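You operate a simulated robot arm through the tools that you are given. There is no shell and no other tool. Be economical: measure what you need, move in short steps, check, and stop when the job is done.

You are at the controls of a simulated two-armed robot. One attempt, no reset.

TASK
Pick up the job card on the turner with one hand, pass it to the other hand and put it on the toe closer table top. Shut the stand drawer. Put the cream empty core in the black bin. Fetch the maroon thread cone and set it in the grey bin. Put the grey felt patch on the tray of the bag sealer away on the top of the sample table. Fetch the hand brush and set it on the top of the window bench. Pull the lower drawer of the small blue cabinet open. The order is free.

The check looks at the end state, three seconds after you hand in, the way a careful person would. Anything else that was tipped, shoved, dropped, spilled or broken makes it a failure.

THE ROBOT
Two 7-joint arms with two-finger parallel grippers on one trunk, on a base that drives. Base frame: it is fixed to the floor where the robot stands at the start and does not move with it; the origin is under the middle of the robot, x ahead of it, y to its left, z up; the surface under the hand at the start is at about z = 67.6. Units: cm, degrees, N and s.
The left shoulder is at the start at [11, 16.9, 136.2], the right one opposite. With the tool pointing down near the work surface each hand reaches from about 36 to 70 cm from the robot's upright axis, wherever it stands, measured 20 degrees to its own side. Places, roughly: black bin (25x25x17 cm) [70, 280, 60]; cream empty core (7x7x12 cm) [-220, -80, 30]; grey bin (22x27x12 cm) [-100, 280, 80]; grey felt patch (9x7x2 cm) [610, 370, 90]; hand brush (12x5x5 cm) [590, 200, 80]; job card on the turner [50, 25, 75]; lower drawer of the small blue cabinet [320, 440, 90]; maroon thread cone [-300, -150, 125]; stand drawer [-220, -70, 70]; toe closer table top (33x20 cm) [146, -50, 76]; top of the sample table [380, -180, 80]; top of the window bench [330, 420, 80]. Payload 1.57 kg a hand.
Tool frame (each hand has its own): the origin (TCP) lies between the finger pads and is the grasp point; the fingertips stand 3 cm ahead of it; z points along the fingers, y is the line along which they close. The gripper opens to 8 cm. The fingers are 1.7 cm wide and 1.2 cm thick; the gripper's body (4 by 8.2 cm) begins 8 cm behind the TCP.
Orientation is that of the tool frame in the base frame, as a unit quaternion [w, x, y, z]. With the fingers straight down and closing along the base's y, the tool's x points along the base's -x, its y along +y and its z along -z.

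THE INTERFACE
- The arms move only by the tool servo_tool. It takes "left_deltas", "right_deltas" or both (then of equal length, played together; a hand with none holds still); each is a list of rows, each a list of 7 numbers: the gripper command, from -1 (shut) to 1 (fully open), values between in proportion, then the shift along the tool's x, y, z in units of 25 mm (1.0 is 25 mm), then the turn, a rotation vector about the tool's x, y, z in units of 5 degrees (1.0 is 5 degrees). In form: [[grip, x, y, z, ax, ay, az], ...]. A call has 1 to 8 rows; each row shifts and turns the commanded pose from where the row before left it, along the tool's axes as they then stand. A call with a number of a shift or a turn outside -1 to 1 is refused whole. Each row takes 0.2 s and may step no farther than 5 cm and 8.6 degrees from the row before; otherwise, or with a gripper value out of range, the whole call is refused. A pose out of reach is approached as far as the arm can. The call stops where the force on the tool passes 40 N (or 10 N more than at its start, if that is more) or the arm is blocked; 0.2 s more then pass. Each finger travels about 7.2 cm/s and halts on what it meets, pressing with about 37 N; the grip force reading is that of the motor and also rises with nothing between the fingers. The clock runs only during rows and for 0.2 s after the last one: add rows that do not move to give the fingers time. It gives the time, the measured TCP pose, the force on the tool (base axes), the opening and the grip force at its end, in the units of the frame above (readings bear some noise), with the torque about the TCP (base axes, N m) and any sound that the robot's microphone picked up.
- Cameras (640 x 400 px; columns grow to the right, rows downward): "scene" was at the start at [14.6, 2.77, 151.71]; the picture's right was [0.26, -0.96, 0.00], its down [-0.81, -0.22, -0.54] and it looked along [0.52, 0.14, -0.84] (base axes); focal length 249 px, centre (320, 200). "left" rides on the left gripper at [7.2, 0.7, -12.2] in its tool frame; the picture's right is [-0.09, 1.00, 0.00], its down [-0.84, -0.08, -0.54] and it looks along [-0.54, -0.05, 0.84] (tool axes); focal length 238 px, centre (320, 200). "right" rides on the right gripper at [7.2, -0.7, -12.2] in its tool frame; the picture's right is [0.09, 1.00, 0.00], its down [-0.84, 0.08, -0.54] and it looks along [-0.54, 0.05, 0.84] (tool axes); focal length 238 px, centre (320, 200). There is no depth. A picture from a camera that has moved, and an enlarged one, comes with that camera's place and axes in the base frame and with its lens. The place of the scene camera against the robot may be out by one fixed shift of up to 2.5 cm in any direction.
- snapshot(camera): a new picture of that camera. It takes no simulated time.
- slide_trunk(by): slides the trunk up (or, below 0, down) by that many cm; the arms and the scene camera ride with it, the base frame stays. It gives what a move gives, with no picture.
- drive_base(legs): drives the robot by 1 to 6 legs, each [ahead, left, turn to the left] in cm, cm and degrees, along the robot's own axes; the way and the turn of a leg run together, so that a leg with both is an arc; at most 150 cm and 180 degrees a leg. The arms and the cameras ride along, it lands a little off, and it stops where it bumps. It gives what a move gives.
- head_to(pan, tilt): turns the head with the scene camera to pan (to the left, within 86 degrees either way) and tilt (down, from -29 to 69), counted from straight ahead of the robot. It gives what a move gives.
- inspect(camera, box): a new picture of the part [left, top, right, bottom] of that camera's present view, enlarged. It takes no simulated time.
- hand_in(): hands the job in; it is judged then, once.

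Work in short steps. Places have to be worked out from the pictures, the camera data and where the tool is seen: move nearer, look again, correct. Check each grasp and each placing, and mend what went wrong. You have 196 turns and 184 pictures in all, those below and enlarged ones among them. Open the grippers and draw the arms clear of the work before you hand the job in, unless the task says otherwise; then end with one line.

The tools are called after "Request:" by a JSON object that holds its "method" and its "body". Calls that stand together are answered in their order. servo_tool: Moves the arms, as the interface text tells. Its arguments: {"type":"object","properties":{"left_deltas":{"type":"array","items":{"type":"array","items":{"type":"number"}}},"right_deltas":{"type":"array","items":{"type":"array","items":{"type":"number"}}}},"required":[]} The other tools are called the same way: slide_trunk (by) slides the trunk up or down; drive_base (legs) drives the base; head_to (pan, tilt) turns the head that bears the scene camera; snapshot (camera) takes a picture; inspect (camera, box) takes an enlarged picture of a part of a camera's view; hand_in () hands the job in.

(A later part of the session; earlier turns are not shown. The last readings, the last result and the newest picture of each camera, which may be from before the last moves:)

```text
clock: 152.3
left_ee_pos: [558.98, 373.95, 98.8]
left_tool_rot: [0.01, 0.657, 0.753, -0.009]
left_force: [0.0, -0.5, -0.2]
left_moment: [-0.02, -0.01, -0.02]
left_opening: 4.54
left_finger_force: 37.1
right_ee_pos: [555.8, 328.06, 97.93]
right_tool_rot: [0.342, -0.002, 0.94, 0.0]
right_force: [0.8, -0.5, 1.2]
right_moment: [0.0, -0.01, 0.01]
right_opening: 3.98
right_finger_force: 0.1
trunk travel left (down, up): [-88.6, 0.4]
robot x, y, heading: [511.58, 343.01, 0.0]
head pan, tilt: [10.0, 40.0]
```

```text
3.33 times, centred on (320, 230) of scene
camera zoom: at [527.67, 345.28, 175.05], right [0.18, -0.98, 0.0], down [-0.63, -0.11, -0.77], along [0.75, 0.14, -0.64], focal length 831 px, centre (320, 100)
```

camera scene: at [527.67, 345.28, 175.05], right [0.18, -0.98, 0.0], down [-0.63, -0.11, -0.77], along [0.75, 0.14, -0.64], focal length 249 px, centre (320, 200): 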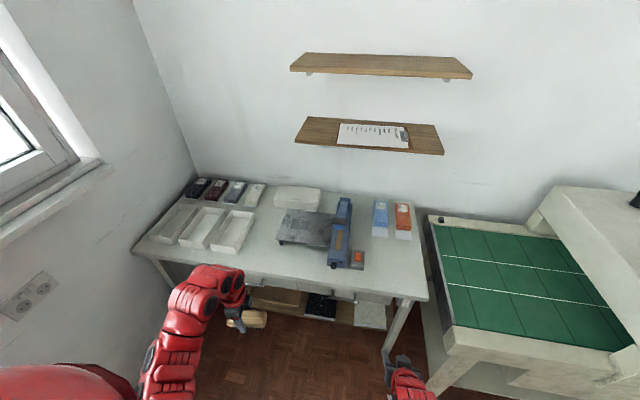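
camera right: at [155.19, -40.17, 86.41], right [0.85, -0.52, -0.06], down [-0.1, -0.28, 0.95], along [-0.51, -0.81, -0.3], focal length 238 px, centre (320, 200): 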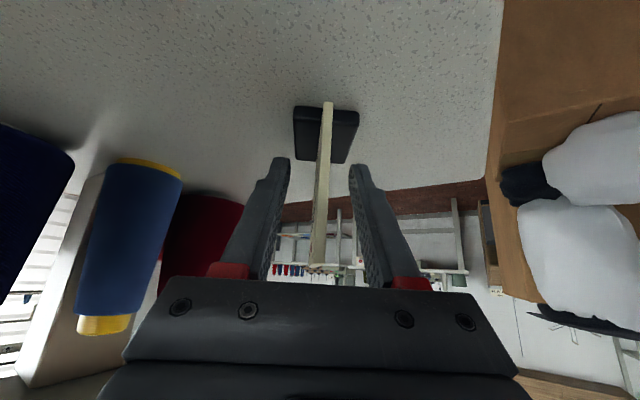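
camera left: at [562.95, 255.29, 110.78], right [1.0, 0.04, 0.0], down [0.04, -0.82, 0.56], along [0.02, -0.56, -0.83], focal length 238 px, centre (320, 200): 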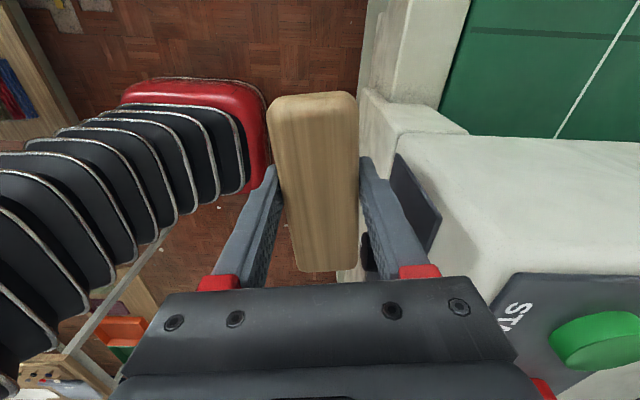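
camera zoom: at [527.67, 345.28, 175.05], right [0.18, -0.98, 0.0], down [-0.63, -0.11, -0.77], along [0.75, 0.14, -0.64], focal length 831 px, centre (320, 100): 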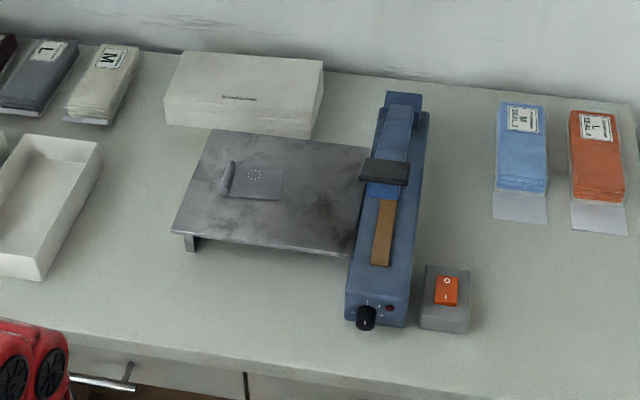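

The felt lies on the grey tray with a rolled-up edge at about [612,375]. I bring the right hand vertical, then drive closer.

Request:
{"method": "servo_tool", "body": {"right_deltas": [[1, 0, 0, 0, 0, 1, 0], [1, 0, 0, 0, 0, 1, 0], [1, 0, 0, 0, 0, 1, 0], [1, 0, 0, 0, 0, 1, 0], [1, 0, 0, 0, 0, 1, 0], [1, 0, 0, 0, 0, 1, 0], [1, 0, 0, 0, 0, 1, 0], [1, 0, 0, 0, 0, 1, 0]]}}

Request:
{"method": "drive_base", "body": {"legs": [[0, 39, 0], [34, 0, 0]]}}

Request:
{"method": "snapshot", "body": {"camera": "right"}}

Request:
{"method": "snapshot", "body": {"camera": "scene"}}

```text
clock: 154.1
left_ee_pos: [559.11, 373.98, 98.88]
left_tool_rot: [0.01, 0.658, 0.753, -0.01]
left_force: [-0.8, -1.1, -1.1]
left_moment: [0.0, 0.0, 0.01]
left_opening: 4.56
left_finger_force: 37.1
right_ee_pos: [555.88, 328.12, 97.42]
right_tool_rot: [0.0, -0.003, 1.0, -0.001]
right_force: [-0.2, 0.2, 0.2]
right_moment: [0.03, -0.01, 0.02]
right_opening: 7.99
right_finger_force: 0.0
right hand out of reach, approached as far as the arm can: row 1, 2
trunk travel left (down, up): [-88.6, 0.4]
robot x, y, heading: [511.9, 343.16, -0.1]
head pan, tilt: [10.0, 40.0]
```

```text
clock: 156.3
left_ee_pos: [558.9, 407.57, 98.83]
left_tool_rot: [0.01, 0.651, 0.759, -0.012]
left_force: [0.1, 0.1, -1.6]
left_moment: [-0.02, -0.02, 0.0]
left_opening: 4.57
left_finger_force: 37.1
right_ee_pos: [556.5, 361.85, 97.52]
right_tool_rot: [0.0, -0.011, 1.0, -0.003]
right_force: [0.4, 1.0, 0.0]
right_moment: [-0.04, 0.01, 0.01]
right_opening: 8.0
right_finger_force: 0.1
trunk travel left (down, up): [-88.6, 0.4]
robot x, y, heading: [512.03, 375.16, 1.0]
head pan, tilt: [10.0, 40.0]
stopped in leg 1: the robot was blocked; the commanded pose is now the measured one
```

```text
129 pictures are left
camera right: at [549.33, 360.99, 109.72], right [-0.11, 0.99, -0.01], down [0.83, 0.1, 0.54], along [0.54, 0.06, -0.84], focal length 238 px, centre (320, 200)
```

right: 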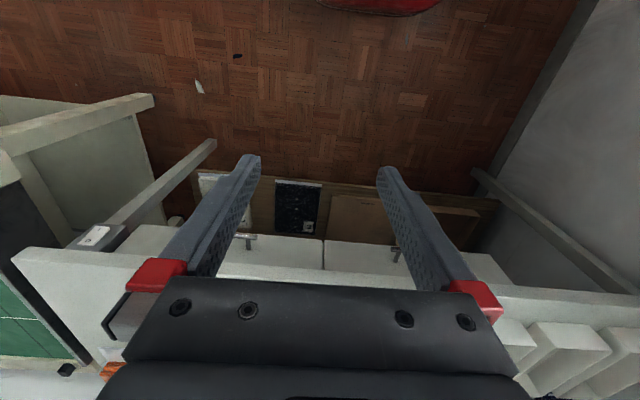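

```text
128 pictures are left
camera scene: at [528.02, 378.61, 175.05], right [0.19, -0.98, 0.0], down [-0.63, -0.13, -0.77], along [0.75, 0.14, -0.64], focal length 249 px, centre (320, 200)
```

scene: 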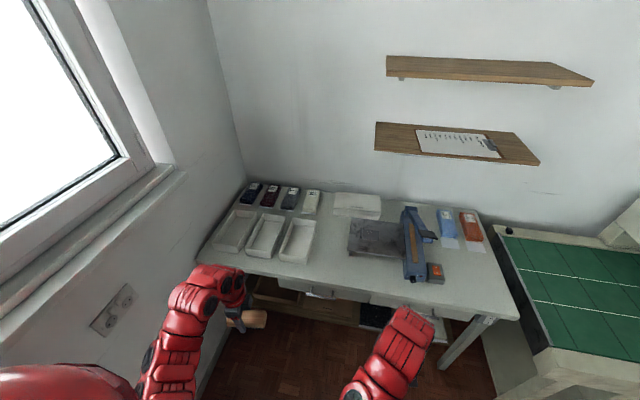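

Blocked on the left (probably the rack by the window); y=375 suffices. I ease right 1.5 cm and go ahead.

Request:
{"method": "drive_base", "body": {"legs": [[0, -2, -1], [34, 0, 0]]}}

Request:
{"method": "snapshot", "body": {"camera": "scene"}}

Request:
{"method": "snapshot", "body": {"camera": "right"}}

```text
clock: 159.0
left_ee_pos: [594.11, 404.85, 98.77]
left_tool_rot: [0.01, 0.654, 0.756, -0.009]
left_force: [0.0, -0.2, -0.8]
left_moment: [0.0, 0.01, 0.01]
left_opening: 4.57
left_finger_force: 36.7
right_ee_pos: [591.31, 359.01, 97.62]
right_tool_rot: [0.0, -0.005, 1.0, 0.0]
right_force: [0.2, 0.5, 0.3]
right_moment: [0.03, 0.03, -0.01]
right_opening: 8.0
right_finger_force: 0.0
trunk travel left (down, up): [-88.6, 0.4]
robot x, y, heading: [546.74, 373.32, 0.6]
head pan, tilt: [10.0, 40.0]
```

```text
127 pictures are left
camera scene: at [562.97, 375.93, 175.06], right [0.18, -0.98, 0.0], down [-0.63, -0.12, -0.77], along [0.75, 0.14, -0.64], focal length 249 px, centre (320, 200)
```

scene: 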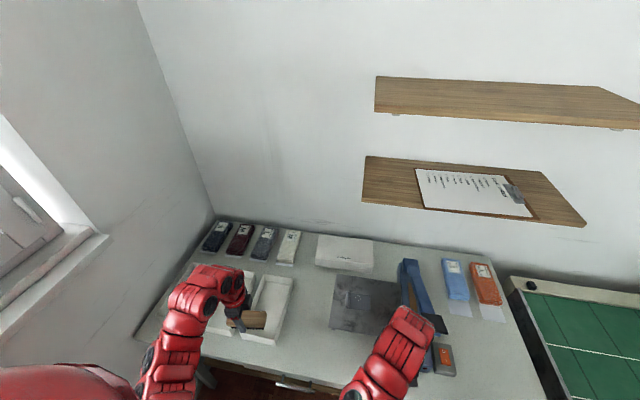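

```text
126 pictures are left
camera right: at [584.11, 358.39, 109.65], right [-0.1, 0.99, 0.0], down [0.84, 0.09, 0.54], along [0.54, 0.06, -0.84], focal length 238 px, centre (320, 200)
```

right: 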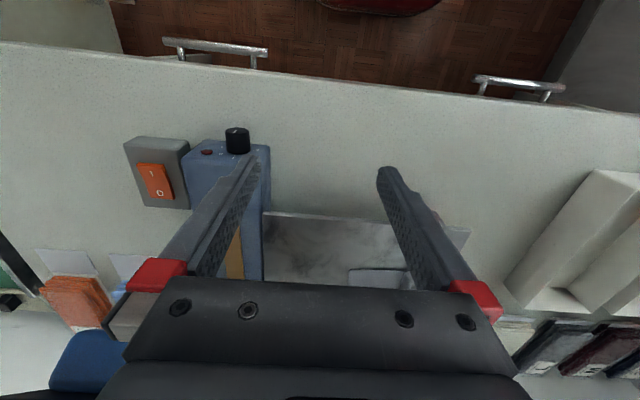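

The felt is to the left and ahead of the right hand; I move left 14 cm then ahead 14 cm at this height and look.

Request:
{"method": "servo_tool", "body": {"right_deltas": [[1, 0, 0.93, 0, 0, 0, 0], [1, 0, 0.93, 0, 0, 0, 0], [1, 0, 0.93, 0, 0, 0, 0], [1, 0, 0.93, 0, 0, 0, 0], [1, 0, 0.93, 0, 0, 0, 0], [1, 0, 0.93, 0, 0, 0, 0]]}}

Request:
{"method": "servo_tool", "body": {"right_deltas": [[1, -0.9, 0, 0, 0, 0, 0], [1, -0.9, 0, 0, 0, 0, 0], [1, -0.9, 0, 0, 0, 0, 0], [1, -0.9, 0, 0, 0, 0, 0], [1, -0.9, 0, 0, 0, 0, 0], [1, -0.9, 0, 0, 0, 0, 0]]}}

Request:
{"method": "snapshot", "body": {"camera": "right"}}

```text
clock: 160.4
left_ee_pos: [594.17, 404.8, 98.78]
left_tool_rot: [0.009, 0.654, 0.756, -0.01]
left_force: [0.1, -0.2, -0.7]
left_moment: [-0.01, -0.02, -0.06]
left_opening: 4.54
left_finger_force: 36.6
right_ee_pos: [591.26, 372.94, 97.36]
right_tool_rot: [0.0, -0.005, 1.0, -0.001]
right_force: [-0.1, 0.0, -0.2]
right_moment: [-0.03, 0.0, 0.01]
right_opening: 8.01
right_finger_force: 0.0
trunk travel left (down, up): [-88.6, 0.4]
robot x, y, heading: [546.6, 373.64, 0.6]
head pan, tilt: [10.0, 40.0]
```

```text
clock: 161.8
left_ee_pos: [594.31, 404.83, 98.88]
left_tool_rot: [0.009, 0.654, 0.757, -0.009]
left_force: [-0.9, -0.9, -0.9]
left_moment: [0.06, 0.0, -0.01]
left_opening: 4.55
left_finger_force: 37.1
right_ee_pos: [604.74, 373.2, 97.23]
right_tool_rot: [-0.001, -0.006, 1.0, 0.0]
right_force: [-0.7, 0.4, -0.4]
right_moment: [0.02, 0.0, 0.0]
right_opening: 8.0
right_finger_force: 0.0
trunk travel left (down, up): [-88.6, 0.4]
robot x, y, heading: [546.62, 373.77, 0.4]
head pan, tilt: [10.0, 40.0]
```

```text
125 pictures are left
camera right: at [597.53, 372.44, 109.54], right [-0.1, 0.99, 0.0], down [0.84, 0.09, 0.54], along [0.54, 0.06, -0.84], focal length 238 px, centre (320, 200)
```

right: 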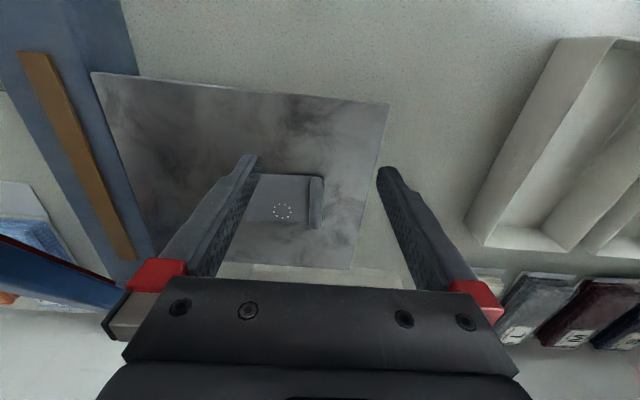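

The roll is at about [615,374]. I drive ahead 5 cm for reach, then move above the roll with a narrower opening and descend to z≈90.

Request:
{"method": "drive_base", "body": {"legs": [[5, 0, 0]]}}

Request:
{"method": "servo_tool", "body": {"right_deltas": [[0, -0.7, 0.2, 0, 0, 0, 0], [0, -0.7, 0, 0.5, 0, 0, 0], [0, -0.6, 0, 0.8, 0, 0, 0], [0, 0, 0, 0.8, 0, 0, 0], [0, 0, 0, 0.6, 0, 0, 0]]}}

Request:
{"method": "snapshot", "body": {"camera": "right"}}

```text
clock: 162.7
left_ee_pos: [598.8, 404.87, 99.01]
left_tool_rot: [0.01, 0.654, 0.756, -0.008]
left_force: [-0.2, 0.0, -0.5]
left_moment: [0.01, -0.04, 0.0]
left_opening: 4.55
left_finger_force: 37.2
right_ee_pos: [609.14, 373.21, 97.62]
right_tool_rot: [0.002, -0.005, 1.0, 0.0]
right_force: [-0.2, -0.3, 0.2]
right_moment: [0.01, -0.04, -0.01]
right_opening: 8.01
right_finger_force: 0.1
trunk travel left (down, up): [-88.6, 0.4]
robot x, y, heading: [551.51, 373.21, 0.4]
head pan, tilt: [10.0, 40.0]
```

```text
clock: 163.9
left_ee_pos: [598.98, 404.93, 98.69]
left_tool_rot: [0.009, 0.654, 0.756, -0.009]
left_force: [-0.2, -0.4, -1.3]
left_moment: [0.03, 0.01, 0.01]
left_opening: 4.54
left_finger_force: 37.2
right_ee_pos: [614.54, 373.64, 90.66]
right_tool_rot: [0.0, -0.005, 1.0, 0.0]
right_force: [-0.2, 1.1, -0.2]
right_moment: [-0.03, 0.02, 0.0]
right_opening: 3.99
right_finger_force: 0.0
trunk travel left (down, up): [-88.6, 0.4]
robot x, y, heading: [551.74, 373.19, 0.3]
head pan, tilt: [10.0, 40.0]
```

```text
124 pictures are left
camera right: at [607.4, 372.9, 102.81], right [-0.1, 0.99, 0.0], down [0.84, 0.09, 0.54], along [0.54, 0.06, -0.84], focal length 238 px, centre (320, 200)
```

right: 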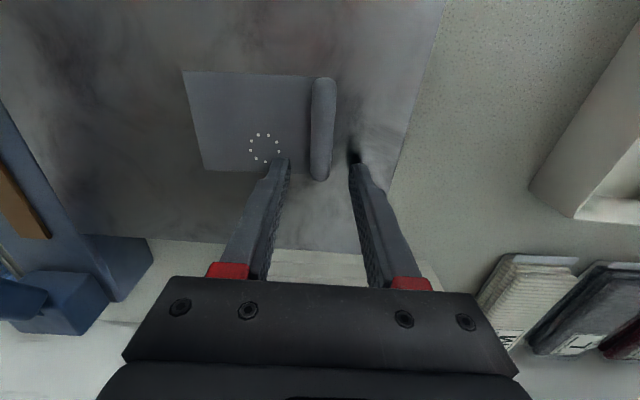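

Roll centre ≈[612.2,373.5], top z≈86.5. I shift back 2.3 cm and lower to z≈88.5, then inspect.

Request:
{"method": "servo_tool", "body": {"right_deltas": [[0, 0.9, 0, 0.3, 0, 0, 0], [0, 0, 0, 0.5, 0, 0, 0], [0, 0, 0, 0, 0, 0, 0]]}}

Request:
{"method": "snapshot", "body": {"camera": "right"}}

```text
clock: 164.3
left_ee_pos: [598.96, 404.86, 98.82]
left_tool_rot: [0.01, 0.654, 0.756, -0.01]
left_force: [0.7, -0.1, -0.5]
left_moment: [0.04, 0.0, 0.01]
left_opening: 4.52
left_finger_force: 37.2
right_ee_pos: [613.55, 373.45, 90.54]
right_tool_rot: [0.012, -0.005, 1.0, 0.002]
right_force: [-0.1, -1.3, 5.1]
right_moment: [-0.11, 0.05, -0.03]
right_opening: 3.98
right_finger_force: 0.0
trunk travel left (down, up): [-88.6, 0.4]
robot x, y, heading: [552.02, 373.54, 0.5]
head pan, tilt: [10.0, 40.0]
stopped in row 2 (right hand): the force on the tool passed its limit at 47 N (the readings are from after the stop); the commanded pose is now the measured one
```

```text
123 pictures are left
camera right: at [606.05, 372.71, 102.51], right [-0.1, 0.99, 0.0], down [0.82, 0.08, 0.56], along [0.56, 0.06, -0.83], focal length 238 px, centre (320, 200)
```

right: 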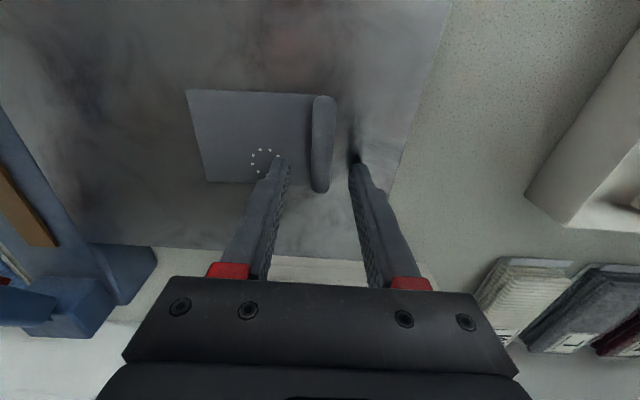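

Tips touched the tray (tray top ≈ z 87.4). I lift slightly, move back 2 cm to the roll's middle, settle just above the tray and close.

Request:
{"method": "servo_tool", "body": {"right_deltas": [[0, 0, 0, -0.3, 0, 0, 0], [0, 0.8, 0, 0, 0, 0, 0], [0, 0, 0, 0.22, 0, 0, 0]]}}

Request:
{"method": "snapshot", "body": {"camera": "right"}}

```text
clock: 165.1
left_ee_pos: [599.28, 405.09, 98.81]
left_tool_rot: [0.008, 0.654, 0.756, -0.009]
left_force: [-0.6, -1.0, -1.6]
left_moment: [0.02, -0.01, 0.05]
left_opening: 4.55
left_finger_force: 36.6
right_ee_pos: [611.45, 373.54, 90.52]
right_tool_rot: [0.01, -0.006, 1.0, 0.0]
right_force: [-0.6, 0.5, 0.0]
right_moment: [0.01, -0.03, -0.03]
right_opening: 4.01
right_finger_force: 0.0
trunk travel left (down, up): [-88.6, 0.4]
robot x, y, heading: [551.63, 373.71, 0.5]
head pan, tilt: [10.0, 40.0]
```

```text
122 pictures are left
camera right: at [604.06, 372.85, 102.63], right [-0.1, 0.99, 0.0], down [0.82, 0.09, 0.56], along [0.56, 0.06, -0.83], focal length 238 px, centre (320, 200)
```

right: 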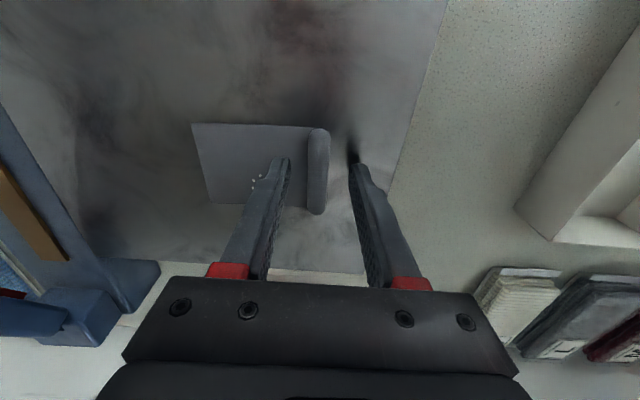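

The roll is between the fingers. I close and lift gently.

Request:
{"method": "servo_tool", "body": {"right_deltas": [[-0.5, 0, 0, 0, 0, 0, 0], [-1, 0, 0, 0, 0, 0, 0], [-1, 0, 0, 0, 0, 0, 0], [-1, 0, 0, 0, 0, 0, 0], [-1, 0, 0, -0.4, 0, 0, 0], [-1, 0, 0, -0.8, 0, 0, 0]]}}

Request:
{"method": "snapshot", "body": {"camera": "right"}}

```text
clock: 166.5
left_ee_pos: [599.02, 404.93, 98.77]
left_tool_rot: [0.009, 0.654, 0.757, -0.009]
left_force: [0.1, -0.3, -1.3]
left_moment: [0.04, -0.02, -0.02]
left_opening: 4.53
left_finger_force: 36.6
right_ee_pos: [611.37, 373.3, 93.76]
right_tool_rot: [0.01, -0.005, 1.0, 0.001]
right_force: [0.9, -0.2, 1.2]
right_moment: [0.0, 0.0, -0.03]
right_opening: 1.3
right_finger_force: 29.6
trunk travel left (down, up): [-88.6, 0.4]
robot x, y, heading: [551.52, 373.26, 0.7]
head pan, tilt: [10.0, 40.0]
```

```text
121 pictures are left
camera right: at [603.9, 372.63, 105.72], right [-0.1, 0.99, 0.0], down [0.82, 0.09, 0.56], along [0.56, 0.06, -0.83], focal length 238 px, centre (320, 200)
```

right: 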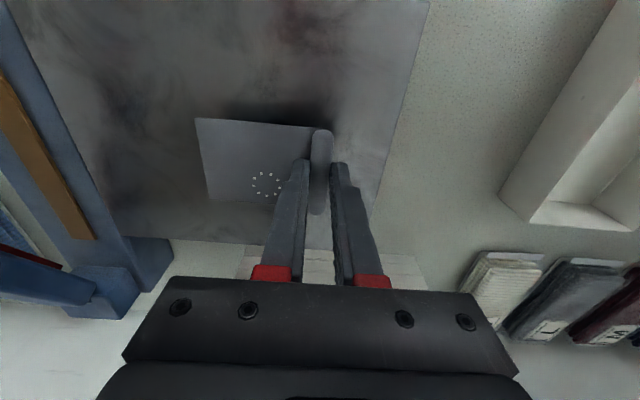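

Felt held. I lift it further and back the robot away from the table.

Request:
{"method": "servo_tool", "body": {"right_deltas": [[-1, 0.2, 0.3, -0.8, 0, 0, 0], [-1, 0.2, 0.3, -0.8, 0, 0, 0], [-1, 0.2, 0.2, -0.5, 0, 0, 0]]}}

Request:
{"method": "drive_base", "body": {"legs": [[-38, 0, 0]]}}

Request:
{"method": "head_to", "body": {"pan": 86, "tilt": 25}}

Request:
{"method": "snapshot", "body": {"camera": "scene"}}

Request:
{"method": "snapshot", "body": {"camera": "right"}}

```text
clock: 167.3
left_ee_pos: [599.12, 405.01, 98.67]
left_tool_rot: [0.008, 0.654, 0.756, -0.01]
left_force: [-0.4, 0.3, -1.4]
left_moment: [0.01, -0.03, 0.0]
left_opening: 4.56
left_finger_force: 37.1
right_ee_pos: [609.74, 375.34, 98.82]
right_tool_rot: [0.01, -0.005, 1.0, 0.0]
right_force: [-0.4, -0.4, 0.0]
right_moment: [0.0, 0.01, 0.02]
right_opening: 1.29
right_finger_force: 29.8
trunk travel left (down, up): [-88.6, 0.4]
robot x, y, heading: [551.5, 373.57, 0.5]
head pan, tilt: [10.0, 40.0]
```

```text
clock: 169.8
left_ee_pos: [560.8, 404.34, 98.82]
left_tool_rot: [0.008, 0.656, 0.755, -0.01]
left_force: [-0.2, -0.4, -1.1]
left_moment: [-0.01, -0.01, 0.06]
left_opening: 4.57
left_finger_force: 36.9
right_ee_pos: [571.15, 374.84, 98.78]
right_tool_rot: [0.011, -0.003, 1.0, 0.0]
right_force: [-0.1, -0.2, 0.1]
right_moment: [0.01, -0.03, -0.02]
right_opening: 1.29
right_finger_force: 30.1
trunk travel left (down, up): [-88.6, 0.4]
robot x, y, heading: [513.72, 372.94, 0.3]
head pan, tilt: [10.0, 40.0]
```

```text
clock: 171.2
left_ee_pos: [560.64, 404.4, 98.79]
left_tool_rot: [0.008, 0.657, 0.754, -0.01]
left_force: [0.2, 0.0, -1.1]
left_moment: [0.01, -0.01, -0.02]
left_opening: 4.57
left_finger_force: 37.2
right_ee_pos: [571.03, 374.74, 98.63]
right_tool_rot: [0.01, -0.001, 1.0, 0.001]
right_force: [-0.2, 0.9, -0.2]
right_moment: [0.0, 0.0, -0.03]
right_opening: 1.29
right_finger_force: 29.5
trunk travel left (down, up): [-88.6, 0.4]
robot x, y, heading: [513.35, 373.2, -0.1]
head pan, tilt: [85.9, 25.0]
```

```text
120 pictures are left
camera scene: at [521.65, 383.33, 177.38], right [1.0, -0.07, 0.0], down [-0.03, -0.42, -0.91], along [0.06, 0.9, -0.42], focal length 249 px, centre (320, 200)
```

scene: 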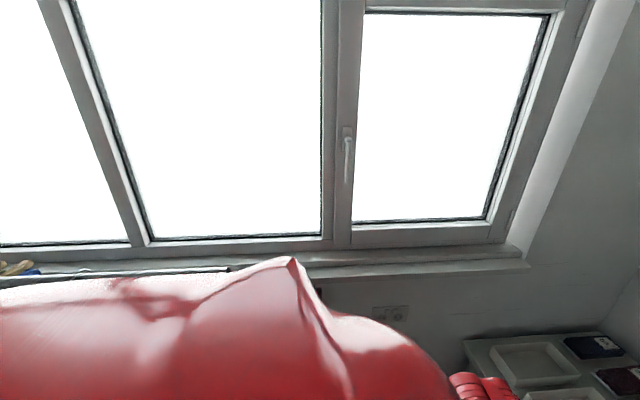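

```text
119 pictures are left
camera right: at [563.7, 374.11, 110.82], right [-0.1, 1.0, 0.0], down [0.82, 0.08, 0.56], along [0.56, 0.05, -0.83], focal length 238 px, centre (320, 200)
```

right: 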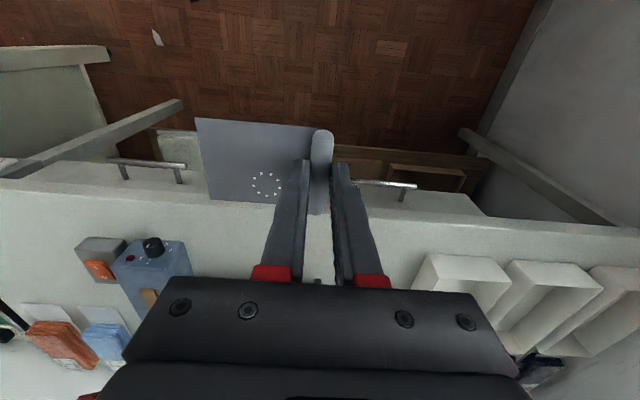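

Felt and brush both held. I strafe right a bit and reverse along y≈335 toward the window bench, then look.

Request:
{"method": "drive_base", "body": {"legs": [[0, -38, 0], [-80, 0, 0]]}}

Request:
{"method": "snapshot", "body": {"camera": "scene"}}

```text
clock: 177.5
left_ee_pos: [481.29, 366.16, 98.74]
left_tool_rot: [0.009, 0.655, 0.756, -0.01]
left_force: [0.6, -1.1, -0.9]
left_moment: [0.0, 0.0, 0.0]
left_opening: 4.52
left_finger_force: 37.2
right_ee_pos: [492.01, 336.56, 98.82]
right_tool_rot: [0.011, -0.005, 1.0, 0.002]
right_force: [-0.1, -0.3, 0.4]
right_moment: [0.0, 0.01, -0.03]
right_opening: 1.27
right_finger_force: 30.1
trunk travel left (down, up): [-88.6, 0.4]
robot x, y, heading: [434.12, 334.51, 0.6]
head pan, tilt: [85.9, 25.0]
```

```text
118 pictures are left
camera scene: at [442.5, 344.89, 177.37], right [1.0, -0.06, 0.0], down [-0.03, -0.42, -0.91], along [0.06, 0.9, -0.42], focal length 249 px, centre (320, 200)
```

scene: 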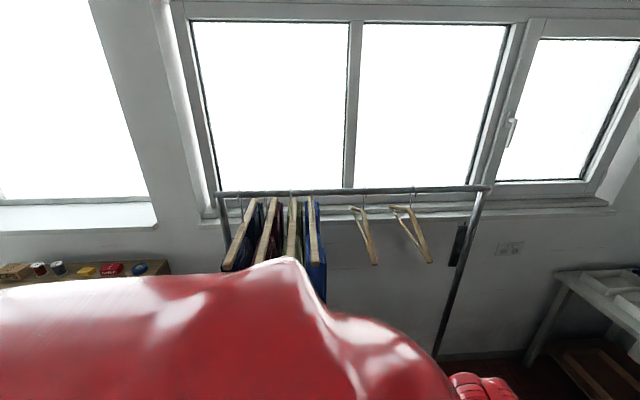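

I reverse 65 cm more and look again.

Request:
{"method": "drive_base", "body": {"legs": [[-68, -5, 0]]}}

Request:
{"method": "snapshot", "body": {"camera": "scene"}}

```text
clock: 181.2
left_ee_pos: [413.29, 360.66, 98.86]
left_tool_rot: [0.009, 0.652, 0.758, -0.01]
left_force: [-0.1, 0.0, -1.0]
left_moment: [-0.02, -0.01, -0.01]
left_opening: 4.56
left_finger_force: 37.1
right_ee_pos: [424.19, 331.21, 98.82]
right_tool_rot: [0.01, -0.008, 1.0, 0.001]
right_force: [-0.4, 0.8, -0.4]
right_moment: [0.02, -0.01, -0.02]
right_opening: 1.29
right_finger_force: 29.8
trunk travel left (down, up): [-88.6, 0.4]
robot x, y, heading: [366.23, 329.08, 0.8]
head pan, tilt: [85.9, 25.0]
```

```text
117 pictures are left
camera scene: at [374.53, 339.2, 177.37], right [1.0, -0.06, 0.0], down [-0.02, -0.42, -0.91], along [0.05, 0.9, -0.42], focal length 249 px, centre (320, 200)
```

scene: 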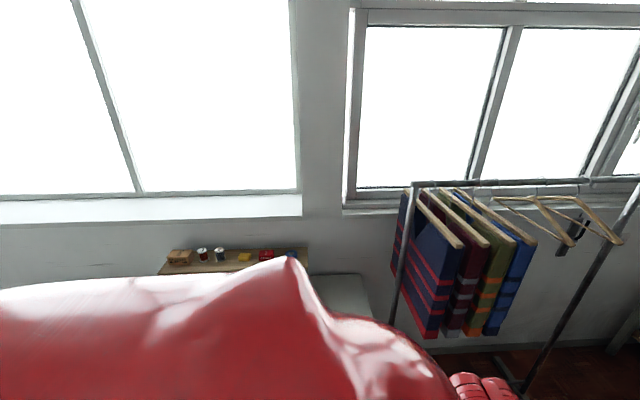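

I step right (−y) 25 cm and turn left to face the window bench.

Request:
{"method": "drive_base", "body": {"legs": [[0, -25, 0], [0, 0, 89]]}}

Request:
{"method": "head_to", "body": {"pan": 0, "tilt": 30}}

Request:
{"method": "snapshot", "body": {"camera": "scene"}}

```text
clock: 186.8
left_ee_pos: [335.47, 352.11, 98.87]
left_tool_rot: [0.013, -0.068, 0.998, -0.001]
left_force: [-0.4, -0.2, -0.4]
left_moment: [-0.02, 0.0, -0.01]
left_opening: 4.54
left_finger_force: 36.9
right_ee_pos: [365.01, 362.5, 98.75]
right_tool_rot: [0.007, -0.707, 0.707, 0.008]
right_force: [-1.3, -0.1, -0.7]
right_moment: [-0.02, 0.02, 0.01]
right_opening: 1.31
right_finger_force: 29.5
trunk travel left (down, up): [-88.6, 0.4]
robot x, y, heading: [366.49, 304.24, 89.7]
head pan, tilt: [85.9, 25.0]
```

```text
clock: 188.4
left_ee_pos: [335.45, 352.17, 98.81]
left_tool_rot: [0.013, -0.066, 0.998, -0.001]
left_force: [0.5, -0.3, -0.8]
left_moment: [0.0, -0.03, -0.02]
left_opening: 4.56
left_finger_force: 37.1
right_ee_pos: [364.97, 362.4, 98.71]
right_tool_rot: [-0.007, 0.707, -0.707, -0.008]
right_force: [-0.3, -0.4, 0.4]
right_moment: [0.02, 0.02, 0.0]
right_opening: 1.29
right_finger_force: 29.3
trunk travel left (down, up): [-88.6, 0.4]
robot x, y, heading: [366.65, 304.23, 90.1]
head pan, tilt: [0.0, 30.0]
```

```text
116 pictures are left
camera scene: at [366.28, 322.43, 176.58], right [1.0, 0.0, 0.0], down [0.0, -0.5, -0.87], along [0.0, 0.87, -0.5], focal length 249 px, centre (320, 200)
```

scene: 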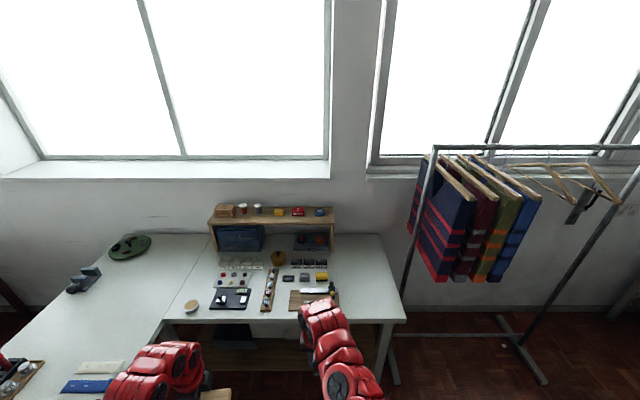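

Request:
{"method": "inspect", "body": {"camera": "scene", "box": [150, 190, 410, 340]}}

Request:
{"method": "inspect", "body": {"camera": "scene", "box": [0, 210, 240, 400]}}

```text
2.46 times, centred on (280, 265) of scene
camera zoom: at [366.28, 322.43, 176.58], right [1.0, 0.0, 0.0], down [0.0, -0.5, -0.87], along [0.0, 0.87, -0.5], focal length 613 px, centre (418, 40)
```

zoom: 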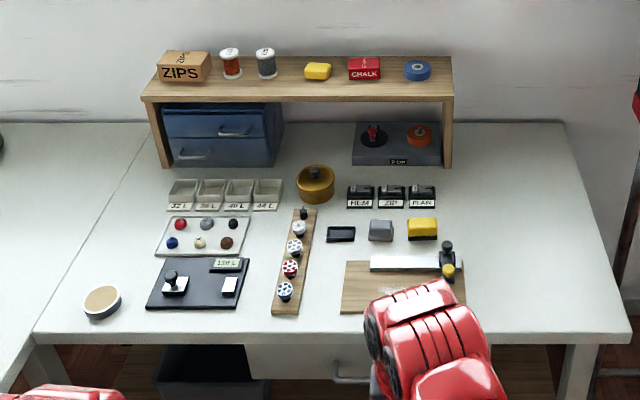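

```text
2.11 times, centred on (120, 305) of scene
camera zoom: at [366.28, 322.43, 176.58], right [1.0, 0.0, 0.0], down [0.0, -0.5, -0.87], along [0.0, 0.87, -0.5], focal length 525 px, centre (741, -21)
```

zoom: 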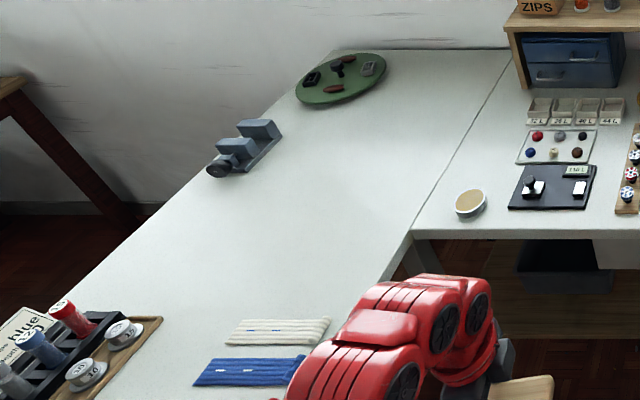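

The right end of the window bench (about [382,412]) is free. I tuck the right hand aside first, then bring the left hand over that spot.

Request:
{"method": "servo_tool", "body": {"right_deltas": [[-1, 0.5, -0.8, 0, 0, 0, 0], [-1, 0.5, -0.8, 0, 0, 0, 0], [-1, 0.5, -0.8, 0, 0, 0, 0], [-1, 0.5, -0.8, 0, 0, 0, 0], [-1, 0.5, -0.8, 0, 0, 0, 0], [-1, 0.5, -0.8, 0, 0, 0, 0], [-1, 0.5, -0.8, 0, 0, 0, 0], [-1, 0.5, -0.8, 0, 0, 0, 0]]}}

Request:
{"method": "drive_base", "body": {"legs": [[0, -17, 0], [36, 0, 0]]}}

Request:
{"method": "snapshot", "body": {"camera": "scene"}}

```text
clock: 190.2
left_ee_pos: [335.39, 352.16, 98.82]
left_tool_rot: [0.014, -0.068, 0.998, -0.001]
left_force: [-0.1, -0.1, -0.4]
left_moment: [0.0, 0.03, 0.0]
left_opening: 4.54
left_finger_force: 37.2
right_ee_pos: [381.21, 352.35, 98.61]
right_tool_rot: [-0.008, 0.708, -0.706, -0.009]
right_force: [0.4, -0.4, -0.3]
right_moment: [0.01, -0.03, 0.02]
right_opening: 1.29
right_finger_force: 29.4
trunk travel left (down, up): [-88.6, 0.4]
robot x, y, heading: [366.92, 304.58, 89.9]
head pan, tilt: [0.0, 30.0]
```

```text
clock: 193.6
left_ee_pos: [352.78, 388.28, 98.86]
left_tool_rot: [0.013, -0.068, 0.998, 0.0]
left_force: [0.1, 0.8, -1.0]
left_moment: [0.04, 0.05, -0.02]
left_opening: 4.57
left_finger_force: 37.4
right_ee_pos: [398.47, 388.62, 98.7]
right_tool_rot: [-0.008, 0.707, -0.707, -0.008]
right_force: [-0.3, -0.5, -0.8]
right_moment: [-0.01, 0.01, -0.01]
right_opening: 1.31
right_finger_force: 29.8
trunk travel left (down, up): [-88.6, 0.4]
robot x, y, heading: [383.99, 340.82, 89.9]
head pan, tilt: [0.0, 30.0]
```

```text
113 pictures are left
camera scene: at [383.62, 358.57, 176.59], right [1.0, 0.0, 0.0], down [0.0, -0.5, -0.87], along [0.0, 0.87, -0.5], focal length 249 px, centre (320, 200)
```

scene: 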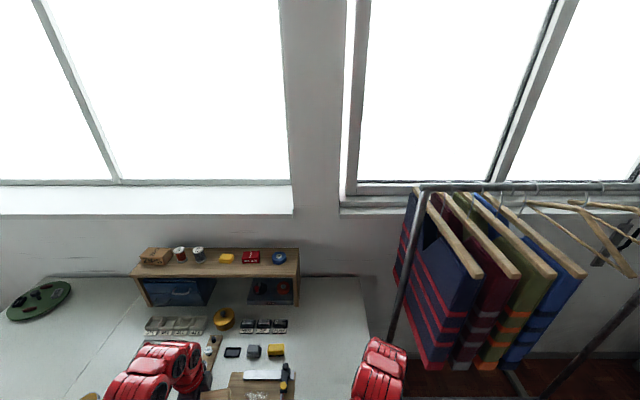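

I tilt the head down to see the bench's free right side and both hands.

Request:
{"method": "head_to", "body": {"pan": 0, "tilt": 55}}

Request:
{"method": "snapshot", "body": {"camera": "scene"}}

Request:
{"method": "snapshot", "body": {"camera": "right"}}

```text
clock: 194.5
left_ee_pos: [352.62, 388.33, 98.8]
left_tool_rot: [0.013, -0.067, 0.998, 0.0]
left_force: [-0.1, 0.7, -1.3]
left_moment: [0.03, 0.02, 0.0]
left_opening: 4.52
left_finger_force: 37.2
right_ee_pos: [398.43, 388.7, 98.67]
right_tool_rot: [0.006, -0.707, 0.707, 0.008]
right_force: [0.4, -0.3, -0.1]
right_moment: [0.0, 0.01, -0.03]
right_opening: 1.31
right_finger_force: 30.1
trunk travel left (down, up): [-88.6, 0.4]
robot x, y, heading: [383.96, 340.3, 89.8]
head pan, tilt: [0.0, 55.0]
```

```text
112 pictures are left
camera scene: at [383.59, 356.8, 172.99], right [1.0, 0.0, 0.0], down [0.0, -0.82, -0.57], along [0.0, 0.57, -0.82], focal length 249 px, centre (320, 200)
```

scene: 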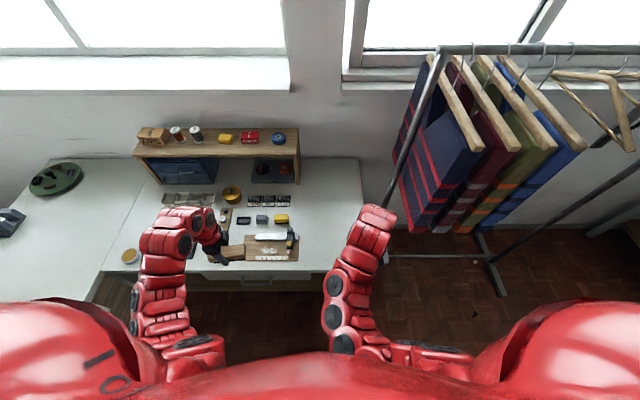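

```text
111 pictures are left
camera right: at [399.2, 381.24, 110.69], right [-1.0, -0.09, 0.0], down [-0.08, 0.82, 0.56], along [-0.05, 0.56, -0.83], focal length 238 px, centre (320, 200)
```

right: 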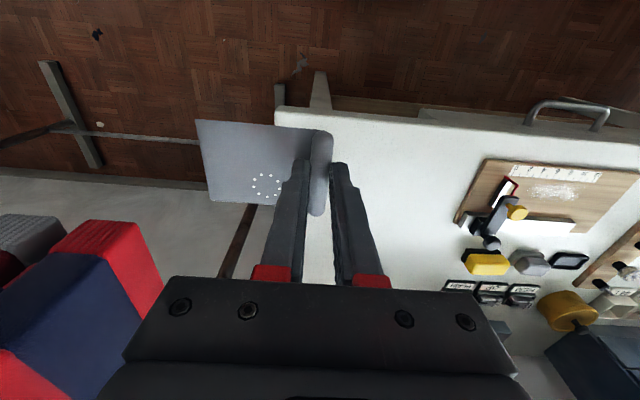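

Free region is x 377–403, y 389–440. I pull the right hand back 6 cm and carry the brush to about [389,402].

Request:
{"method": "servo_tool", "body": {"right_deltas": [[-1, 0.3, 0, 0, 0, 0, 0], [-1, 0.3, 0, 0, 0, 0, 0], [-1, 0.3, 0, 0, 0, 0, 0], [-1, 0.3, 0, 0, 0, 0, 0], [-1, 0.3, 0, 0, 0, 0, 0], [-1, 0.3, 0, 0, 0, 0, 0], [-1, 0.3, 0, 0, 0, 0, 0], [-1, 0.3, 0, 0, 0, 0, 0]], "left_deltas": [[-1, -0.945, 0.5, 0, 0, 0, 0], [-1, -0.945, 0.5, 0, 0, 0, 0], [-1, -0.945, 0.5, 0, 0, 0, 0], [-1, -0.945, 0.5, 0, 0, 0, 0], [-1, -0.945, 0.5, 0, 0, 0, 0], [-1, -0.945, 0.5, 0, 0, 0, 0], [-1, -0.945, 0.25, 0, 0, 0, 0], [-1, -0.945, 0.25, 0, 0, 0, 0]]}}

Request:
{"method": "servo_tool", "body": {"left_deltas": [[-1, -0.945, 0, 0, 0, 0, 0], [-1, -0.945, 0, 0, 0, 0, 0], [-1, -0.945, 0, 0, 0, 0, 0], [-1, -0.945, 0, 0, 0, 0, 0], [-1, -0.945, 0, 0, 0, 0, 0], [-1, -0.945, 0, 0, 0, 0, 0], [-1, -0.945, 0, 0, 0, 0, 0]]}}

Request:
{"method": "snapshot", "body": {"camera": "scene"}}

Request:
{"method": "snapshot", "body": {"camera": "left"}}

```text
clock: 196.3
left_ee_pos: [370.3, 399.56, 99.26]
left_tool_rot: [0.013, -0.067, 0.998, 0.0]
left_force: [0.3, -0.8, -1.2]
left_moment: [0.0, -0.02, -0.02]
left_opening: 4.54
left_finger_force: 36.9
right_ee_pos: [398.62, 382.6, 98.49]
right_tool_rot: [0.007, -0.706, 0.708, 0.008]
right_force: [1.1, 0.2, -0.9]
right_moment: [-0.01, 0.05, -0.02]
right_opening: 1.31
right_finger_force: 29.7
trunk travel left (down, up): [-88.6, 0.4]
robot x, y, heading: [383.5, 340.6, 90.0]
head pan, tilt: [0.0, 55.0]
```

```text
clock: 197.9
left_ee_pos: [386.8, 401.67, 99.78]
left_tool_rot: [0.013, -0.066, 0.998, -0.001]
left_force: [-0.5, 1.0, -0.3]
left_moment: [0.02, 0.01, 0.0]
left_opening: 4.54
left_finger_force: 36.9
right_ee_pos: [398.65, 382.56, 98.49]
right_tool_rot: [0.007, -0.707, 0.707, 0.008]
right_force: [0.0, 0.4, 0.0]
right_moment: [-0.03, -0.05, -0.01]
right_opening: 1.28
right_finger_force: 29.9
trunk travel left (down, up): [-88.6, 0.4]
robot x, y, heading: [383.52, 340.77, 89.8]
head pan, tilt: [0.0, 55.0]
```

```text
110 pictures are left
camera scene: at [383.75, 356.85, 172.97], right [1.0, 0.0, 0.0], down [0.0, -0.82, -0.57], along [0.0, 0.57, -0.82], focal length 249 px, centre (320, 200)
```

scene: 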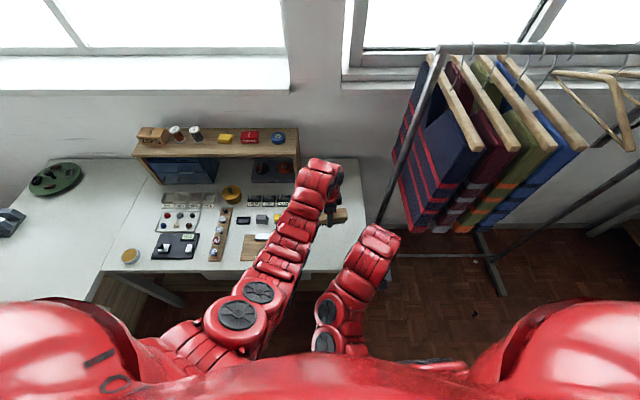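

```text
109 pictures are left
camera left: at [379.25, 401.52, 111.8], right [-0.04, 1.0, 0.0], down [0.83, 0.04, 0.56], along [0.56, 0.02, -0.83], focal length 238 px, centre (320, 200)
```

left: 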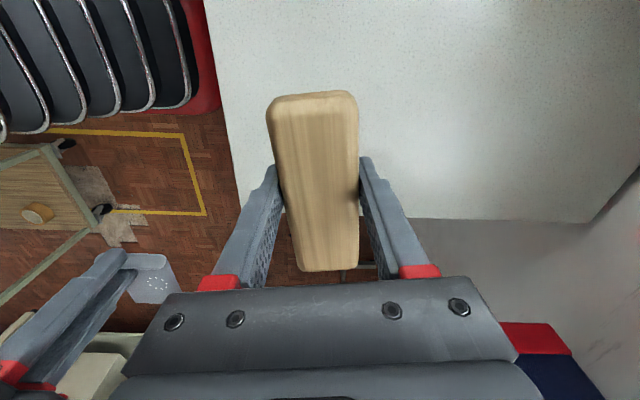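

The spot is clear. I lower 11 cm, then check height.

Request:
{"method": "servo_tool", "body": {"left_deltas": [[-1, 0, 0, 0.9, 0, 0, 0], [-1, 0, 0, 0.9, 0, 0, 0], [-1, 0, 0, 0.9, 0, 0, 0], [-1, 0, 0, 0.9, 0, 0, 0], [-1, 0, 0, 0.8, 0, 0, 0]]}}

Request:
{"method": "snapshot", "body": {"camera": "right"}}

```text
clock: 199.1
left_ee_pos: [386.92, 401.65, 88.75]
left_tool_rot: [0.013, -0.067, 0.998, 0.0]
left_force: [-0.2, 0.1, -1.5]
left_moment: [0.01, -0.02, 0.0]
left_opening: 4.55
left_finger_force: 36.9
right_ee_pos: [398.52, 382.65, 98.46]
right_tool_rot: [-0.008, 0.708, -0.707, -0.008]
right_force: [0.4, -0.2, -1.1]
right_moment: [-0.03, 0.04, 0.0]
right_opening: 1.31
right_finger_force: 29.3
trunk travel left (down, up): [-88.6, 0.4]
robot x, y, heading: [383.18, 340.6, 90.1]
head pan, tilt: [0.0, 55.0]
```

```text
108 pictures are left
camera right: at [399.25, 375.26, 110.51], right [-1.0, -0.09, 0.0], down [-0.08, 0.83, 0.56], along [-0.05, 0.56, -0.83], focal length 238 px, centre (320, 200)
```

right: 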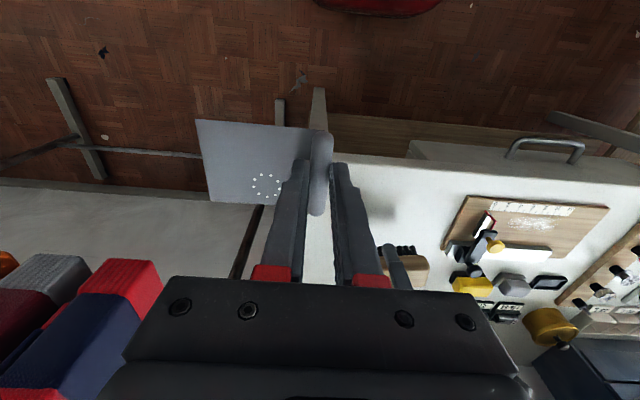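

Still above the surface. I lower slowly watching force.

Request:
{"method": "servo_tool", "body": {"left_deltas": [[-1, 0, 0, 0.25, 0, 0, 0], [-1, 0, 0, 0.25, 0, 0, 0], [-1, 0, 0, 0.25, 0, 0, 0], [-1, 0, 0, 0.15, 0, 0, 0]]}}

Request:
{"method": "snapshot", "body": {"camera": "left"}}

```text
clock: 200.1
left_ee_pos: [386.52, 401.16, 88.25]
left_tool_rot: [0.013, -0.067, 0.998, 0.0]
left_force: [-0.4, 0.1, -0.8]
left_moment: [0.03, 0.02, -0.01]
left_opening: 4.56
left_finger_force: 36.3
left hand out of reach, approached as far as the arm can: row 1, 2, 3
right_ee_pos: [398.51, 382.8, 98.49]
right_tool_rot: [0.007, -0.707, 0.707, 0.008]
right_force: [-0.1, -0.3, -0.1]
right_moment: [-0.02, 0.01, 0.0]
right_opening: 1.29
right_finger_force: 29.9
trunk travel left (down, up): [-88.6, 0.4]
robot x, y, heading: [384.02, 340.72, 90.1]
head pan, tilt: [0.0, 55.0]
```

```text
107 pictures are left
camera left: at [378.98, 401.08, 100.18], right [-0.04, 1.0, 0.0], down [0.82, 0.04, 0.56], along [0.56, 0.02, -0.83], focal length 238 px, centre (320, 200)
```

left: 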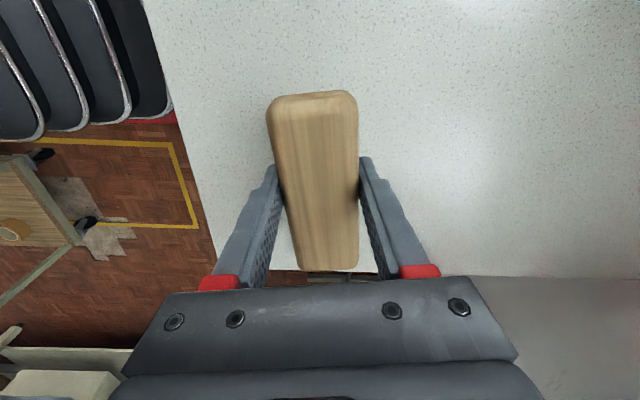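

The arm is at its lower limit with the trunk raised; I lower the trunk instead, in steps.

Request:
{"method": "slide_trunk", "body": {"by": -3}}

Request:
{"method": "inspect", "body": {"camera": "scene", "box": [270, 150, 410, 270]}}

```text
clock: 200.9
left_ee_pos: [386.69, 401.33, 85.27]
left_tool_rot: [0.013, -0.067, 0.998, 0.0]
left_force: [-0.7, -0.4, -0.9]
left_moment: [0.02, 0.05, 0.02]
left_opening: 4.56
left_finger_force: 37.3
right_ee_pos: [398.57, 382.57, 95.5]
right_tool_rot: [0.007, -0.707, 0.707, 0.008]
right_force: [-0.3, -1.2, 0.2]
right_moment: [0.0, -0.01, -0.03]
right_opening: 1.27
right_finger_force: 30.4
trunk travel left (down, up): [-85.6, 3.4]
robot x, y, heading: [383.58, 340.57, 90.0]
head pan, tilt: [0.0, 55.0]
```

```text
3.33 times, centred on (340, 210) of scene
camera zoom: at [383.61, 356.79, 169.98], right [1.0, 0.0, 0.0], down [0.0, -0.82, -0.57], along [0.0, 0.57, -0.82], focal length 831 px, centre (253, 167)
```

zoom: 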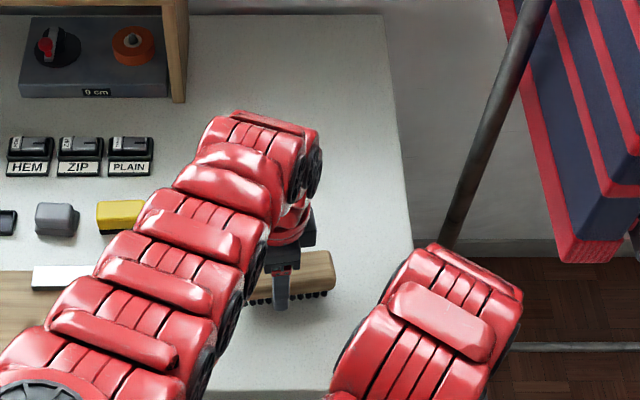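

Brush is a few cm above the bench; I keep lowering by the trunk.

Request:
{"method": "slide_trunk", "body": {"by": -2}}

Request:
{"method": "slide_trunk", "body": {"by": -1}}

Request:
{"method": "inspect", "body": {"camera": "scene", "box": [270, 150, 410, 270]}}

```text
clock: 201.5
left_ee_pos: [386.73, 401.36, 83.5]
left_tool_rot: [0.015, -0.067, 0.998, 0.004]
left_force: [0.0, 4.0, 38.1]
left_moment: [-0.02, -0.04, 0.0]
left_opening: 4.56
left_finger_force: 37.4
right_ee_pos: [398.5, 382.41, 93.77]
right_tool_rot: [0.007, -0.707, 0.707, 0.008]
right_force: [0.2, -0.4, 0.3]
right_moment: [0.0, 0.01, -0.02]
right_opening: 1.31
right_finger_force: 29.9
trunk travel left (down, up): [-83.6, 5.4]
robot x, y, heading: [383.16, 340.75, 89.7]
head pan, tilt: [0.0, 55.0]
```

```text
clock: 202.0
left_ee_pos: [386.61, 401.37, 83.03]
left_tool_rot: [0.013, -0.067, 0.998, 0.001]
left_force: [-3.4, -11.1, 25.6]
left_moment: [-0.55, 0.33, 0.09]
left_opening: 4.56
left_finger_force: 36.8
right_ee_pos: [398.57, 382.39, 92.97]
right_tool_rot: [0.008, -0.706, 0.708, 0.008]
right_force: [0.1, 0.7, -0.6]
right_moment: [-0.01, -0.01, 0.0]
right_opening: 1.29
right_finger_force: 29.6
trunk travel left (down, up): [-83.0, 6.0]
robot x, y, heading: [383.97, 340.4, 89.7]
head pan, tilt: [0.0, 55.0]
stopped: the force on the tool passed its limit at 68 N (the readings are from after the stop); the commanded pose is now the measured one
```

```text
3.33 times, centred on (340, 210) of scene
camera zoom: at [383.55, 356.42, 167.35], right [1.0, 0.0, 0.0], down [0.0, -0.82, -0.58], along [0.0, 0.58, -0.82], focal length 831 px, centre (253, 167)
```

zoom: 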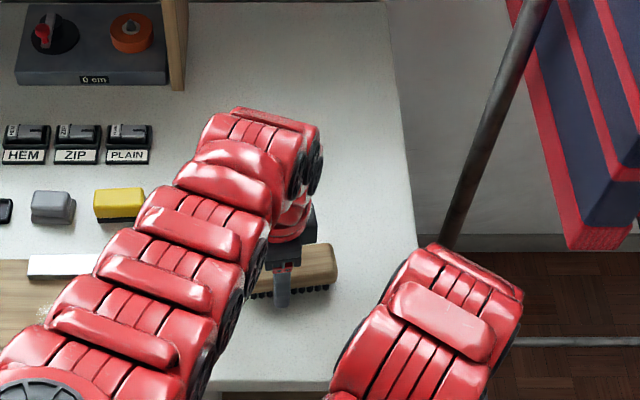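

It rests on the bench. I release and lift the left hand straight up.

Request:
{"method": "servo_tool", "body": {"left_deltas": [[0, 0, 0, 0, 0, 0, 0], [0.8, 0, 0, 0, 0, 0, 0], [0.8, 0, 0, 0, 0, 0, 0], [0.8, 0, 0, -0.5, 0, 0, 0], [0.8, 0, 0, -1, 0, 0, 0], [0.8, 0, 0, -1, 0, 0, 0], [0.8, 0, 0, -1, 0, 0, 0], [0.8, 0, 0, -1, 0, 0, 0]]}}

Request:
{"method": "servo_tool", "body": {"left_deltas": [[0.8, 0, 0, -1, 0, 0, 0], [0.8, 1, 0, -0.5, 0, 0, 0], [0.8, 1, 0, 0, 0, 0, 0], [0.8, 1, 0, 0, 0, 0, 0], [0.8, 1, 0, 0, 0, 0, 0], [0.8, 1, 0, 0, 0, 0, 0], [0.8, 1, 0, 0, 0, 0, 0], [0.8, 1, 0, 0, 0, 0, 0]]}}

Request:
{"method": "snapshot", "body": {"camera": "scene"}}

```text
clock: 203.8
left_ee_pos: [386.36, 401.43, 93.95]
left_tool_rot: [0.014, -0.067, 0.998, 0.001]
left_force: [0.8, -0.3, -0.2]
left_moment: [0.02, 0.02, 0.0]
left_opening: 7.19
left_finger_force: 0.1
right_ee_pos: [398.49, 382.66, 92.83]
right_tool_rot: [0.007, -0.707, 0.707, 0.008]
right_force: [-0.7, 0.1, -1.1]
right_moment: [0.02, 0.0, -0.03]
right_opening: 1.3
right_finger_force: 29.8
trunk travel left (down, up): [-83.0, 6.0]
robot x, y, heading: [384.08, 340.56, 90.2]
head pan, tilt: [0.0, 55.0]
```

```text
clock: 205.6
left_ee_pos: [368.95, 399.01, 97.51]
left_tool_rot: [0.015, -0.066, 0.998, 0.0]
left_force: [0.1, 0.5, 0.0]
left_moment: [-0.02, 0.03, 0.01]
left_opening: 7.2
left_finger_force: 0.1
right_ee_pos: [398.47, 382.56, 92.78]
right_tool_rot: [0.008, -0.707, 0.707, 0.007]
right_force: [0.0, -0.6, -0.9]
right_moment: [-0.01, 0.03, -0.02]
right_opening: 1.32
right_finger_force: 29.6
trunk travel left (down, up): [-83.0, 6.0]
robot x, y, heading: [383.98, 341.13, 89.8]
head pan, tilt: [0.0, 55.0]
```

```text
104 pictures are left
camera scene: at [383.57, 356.81, 167.35], right [1.0, 0.0, 0.0], down [0.0, -0.82, -0.57], along [0.0, 0.57, -0.82], focal length 249 px, centre (320, 200)
```

scene: 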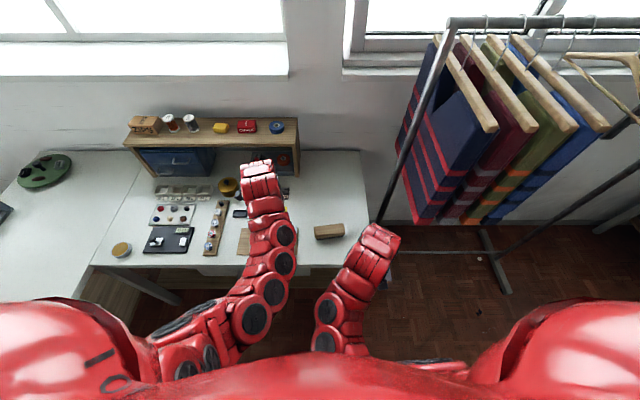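

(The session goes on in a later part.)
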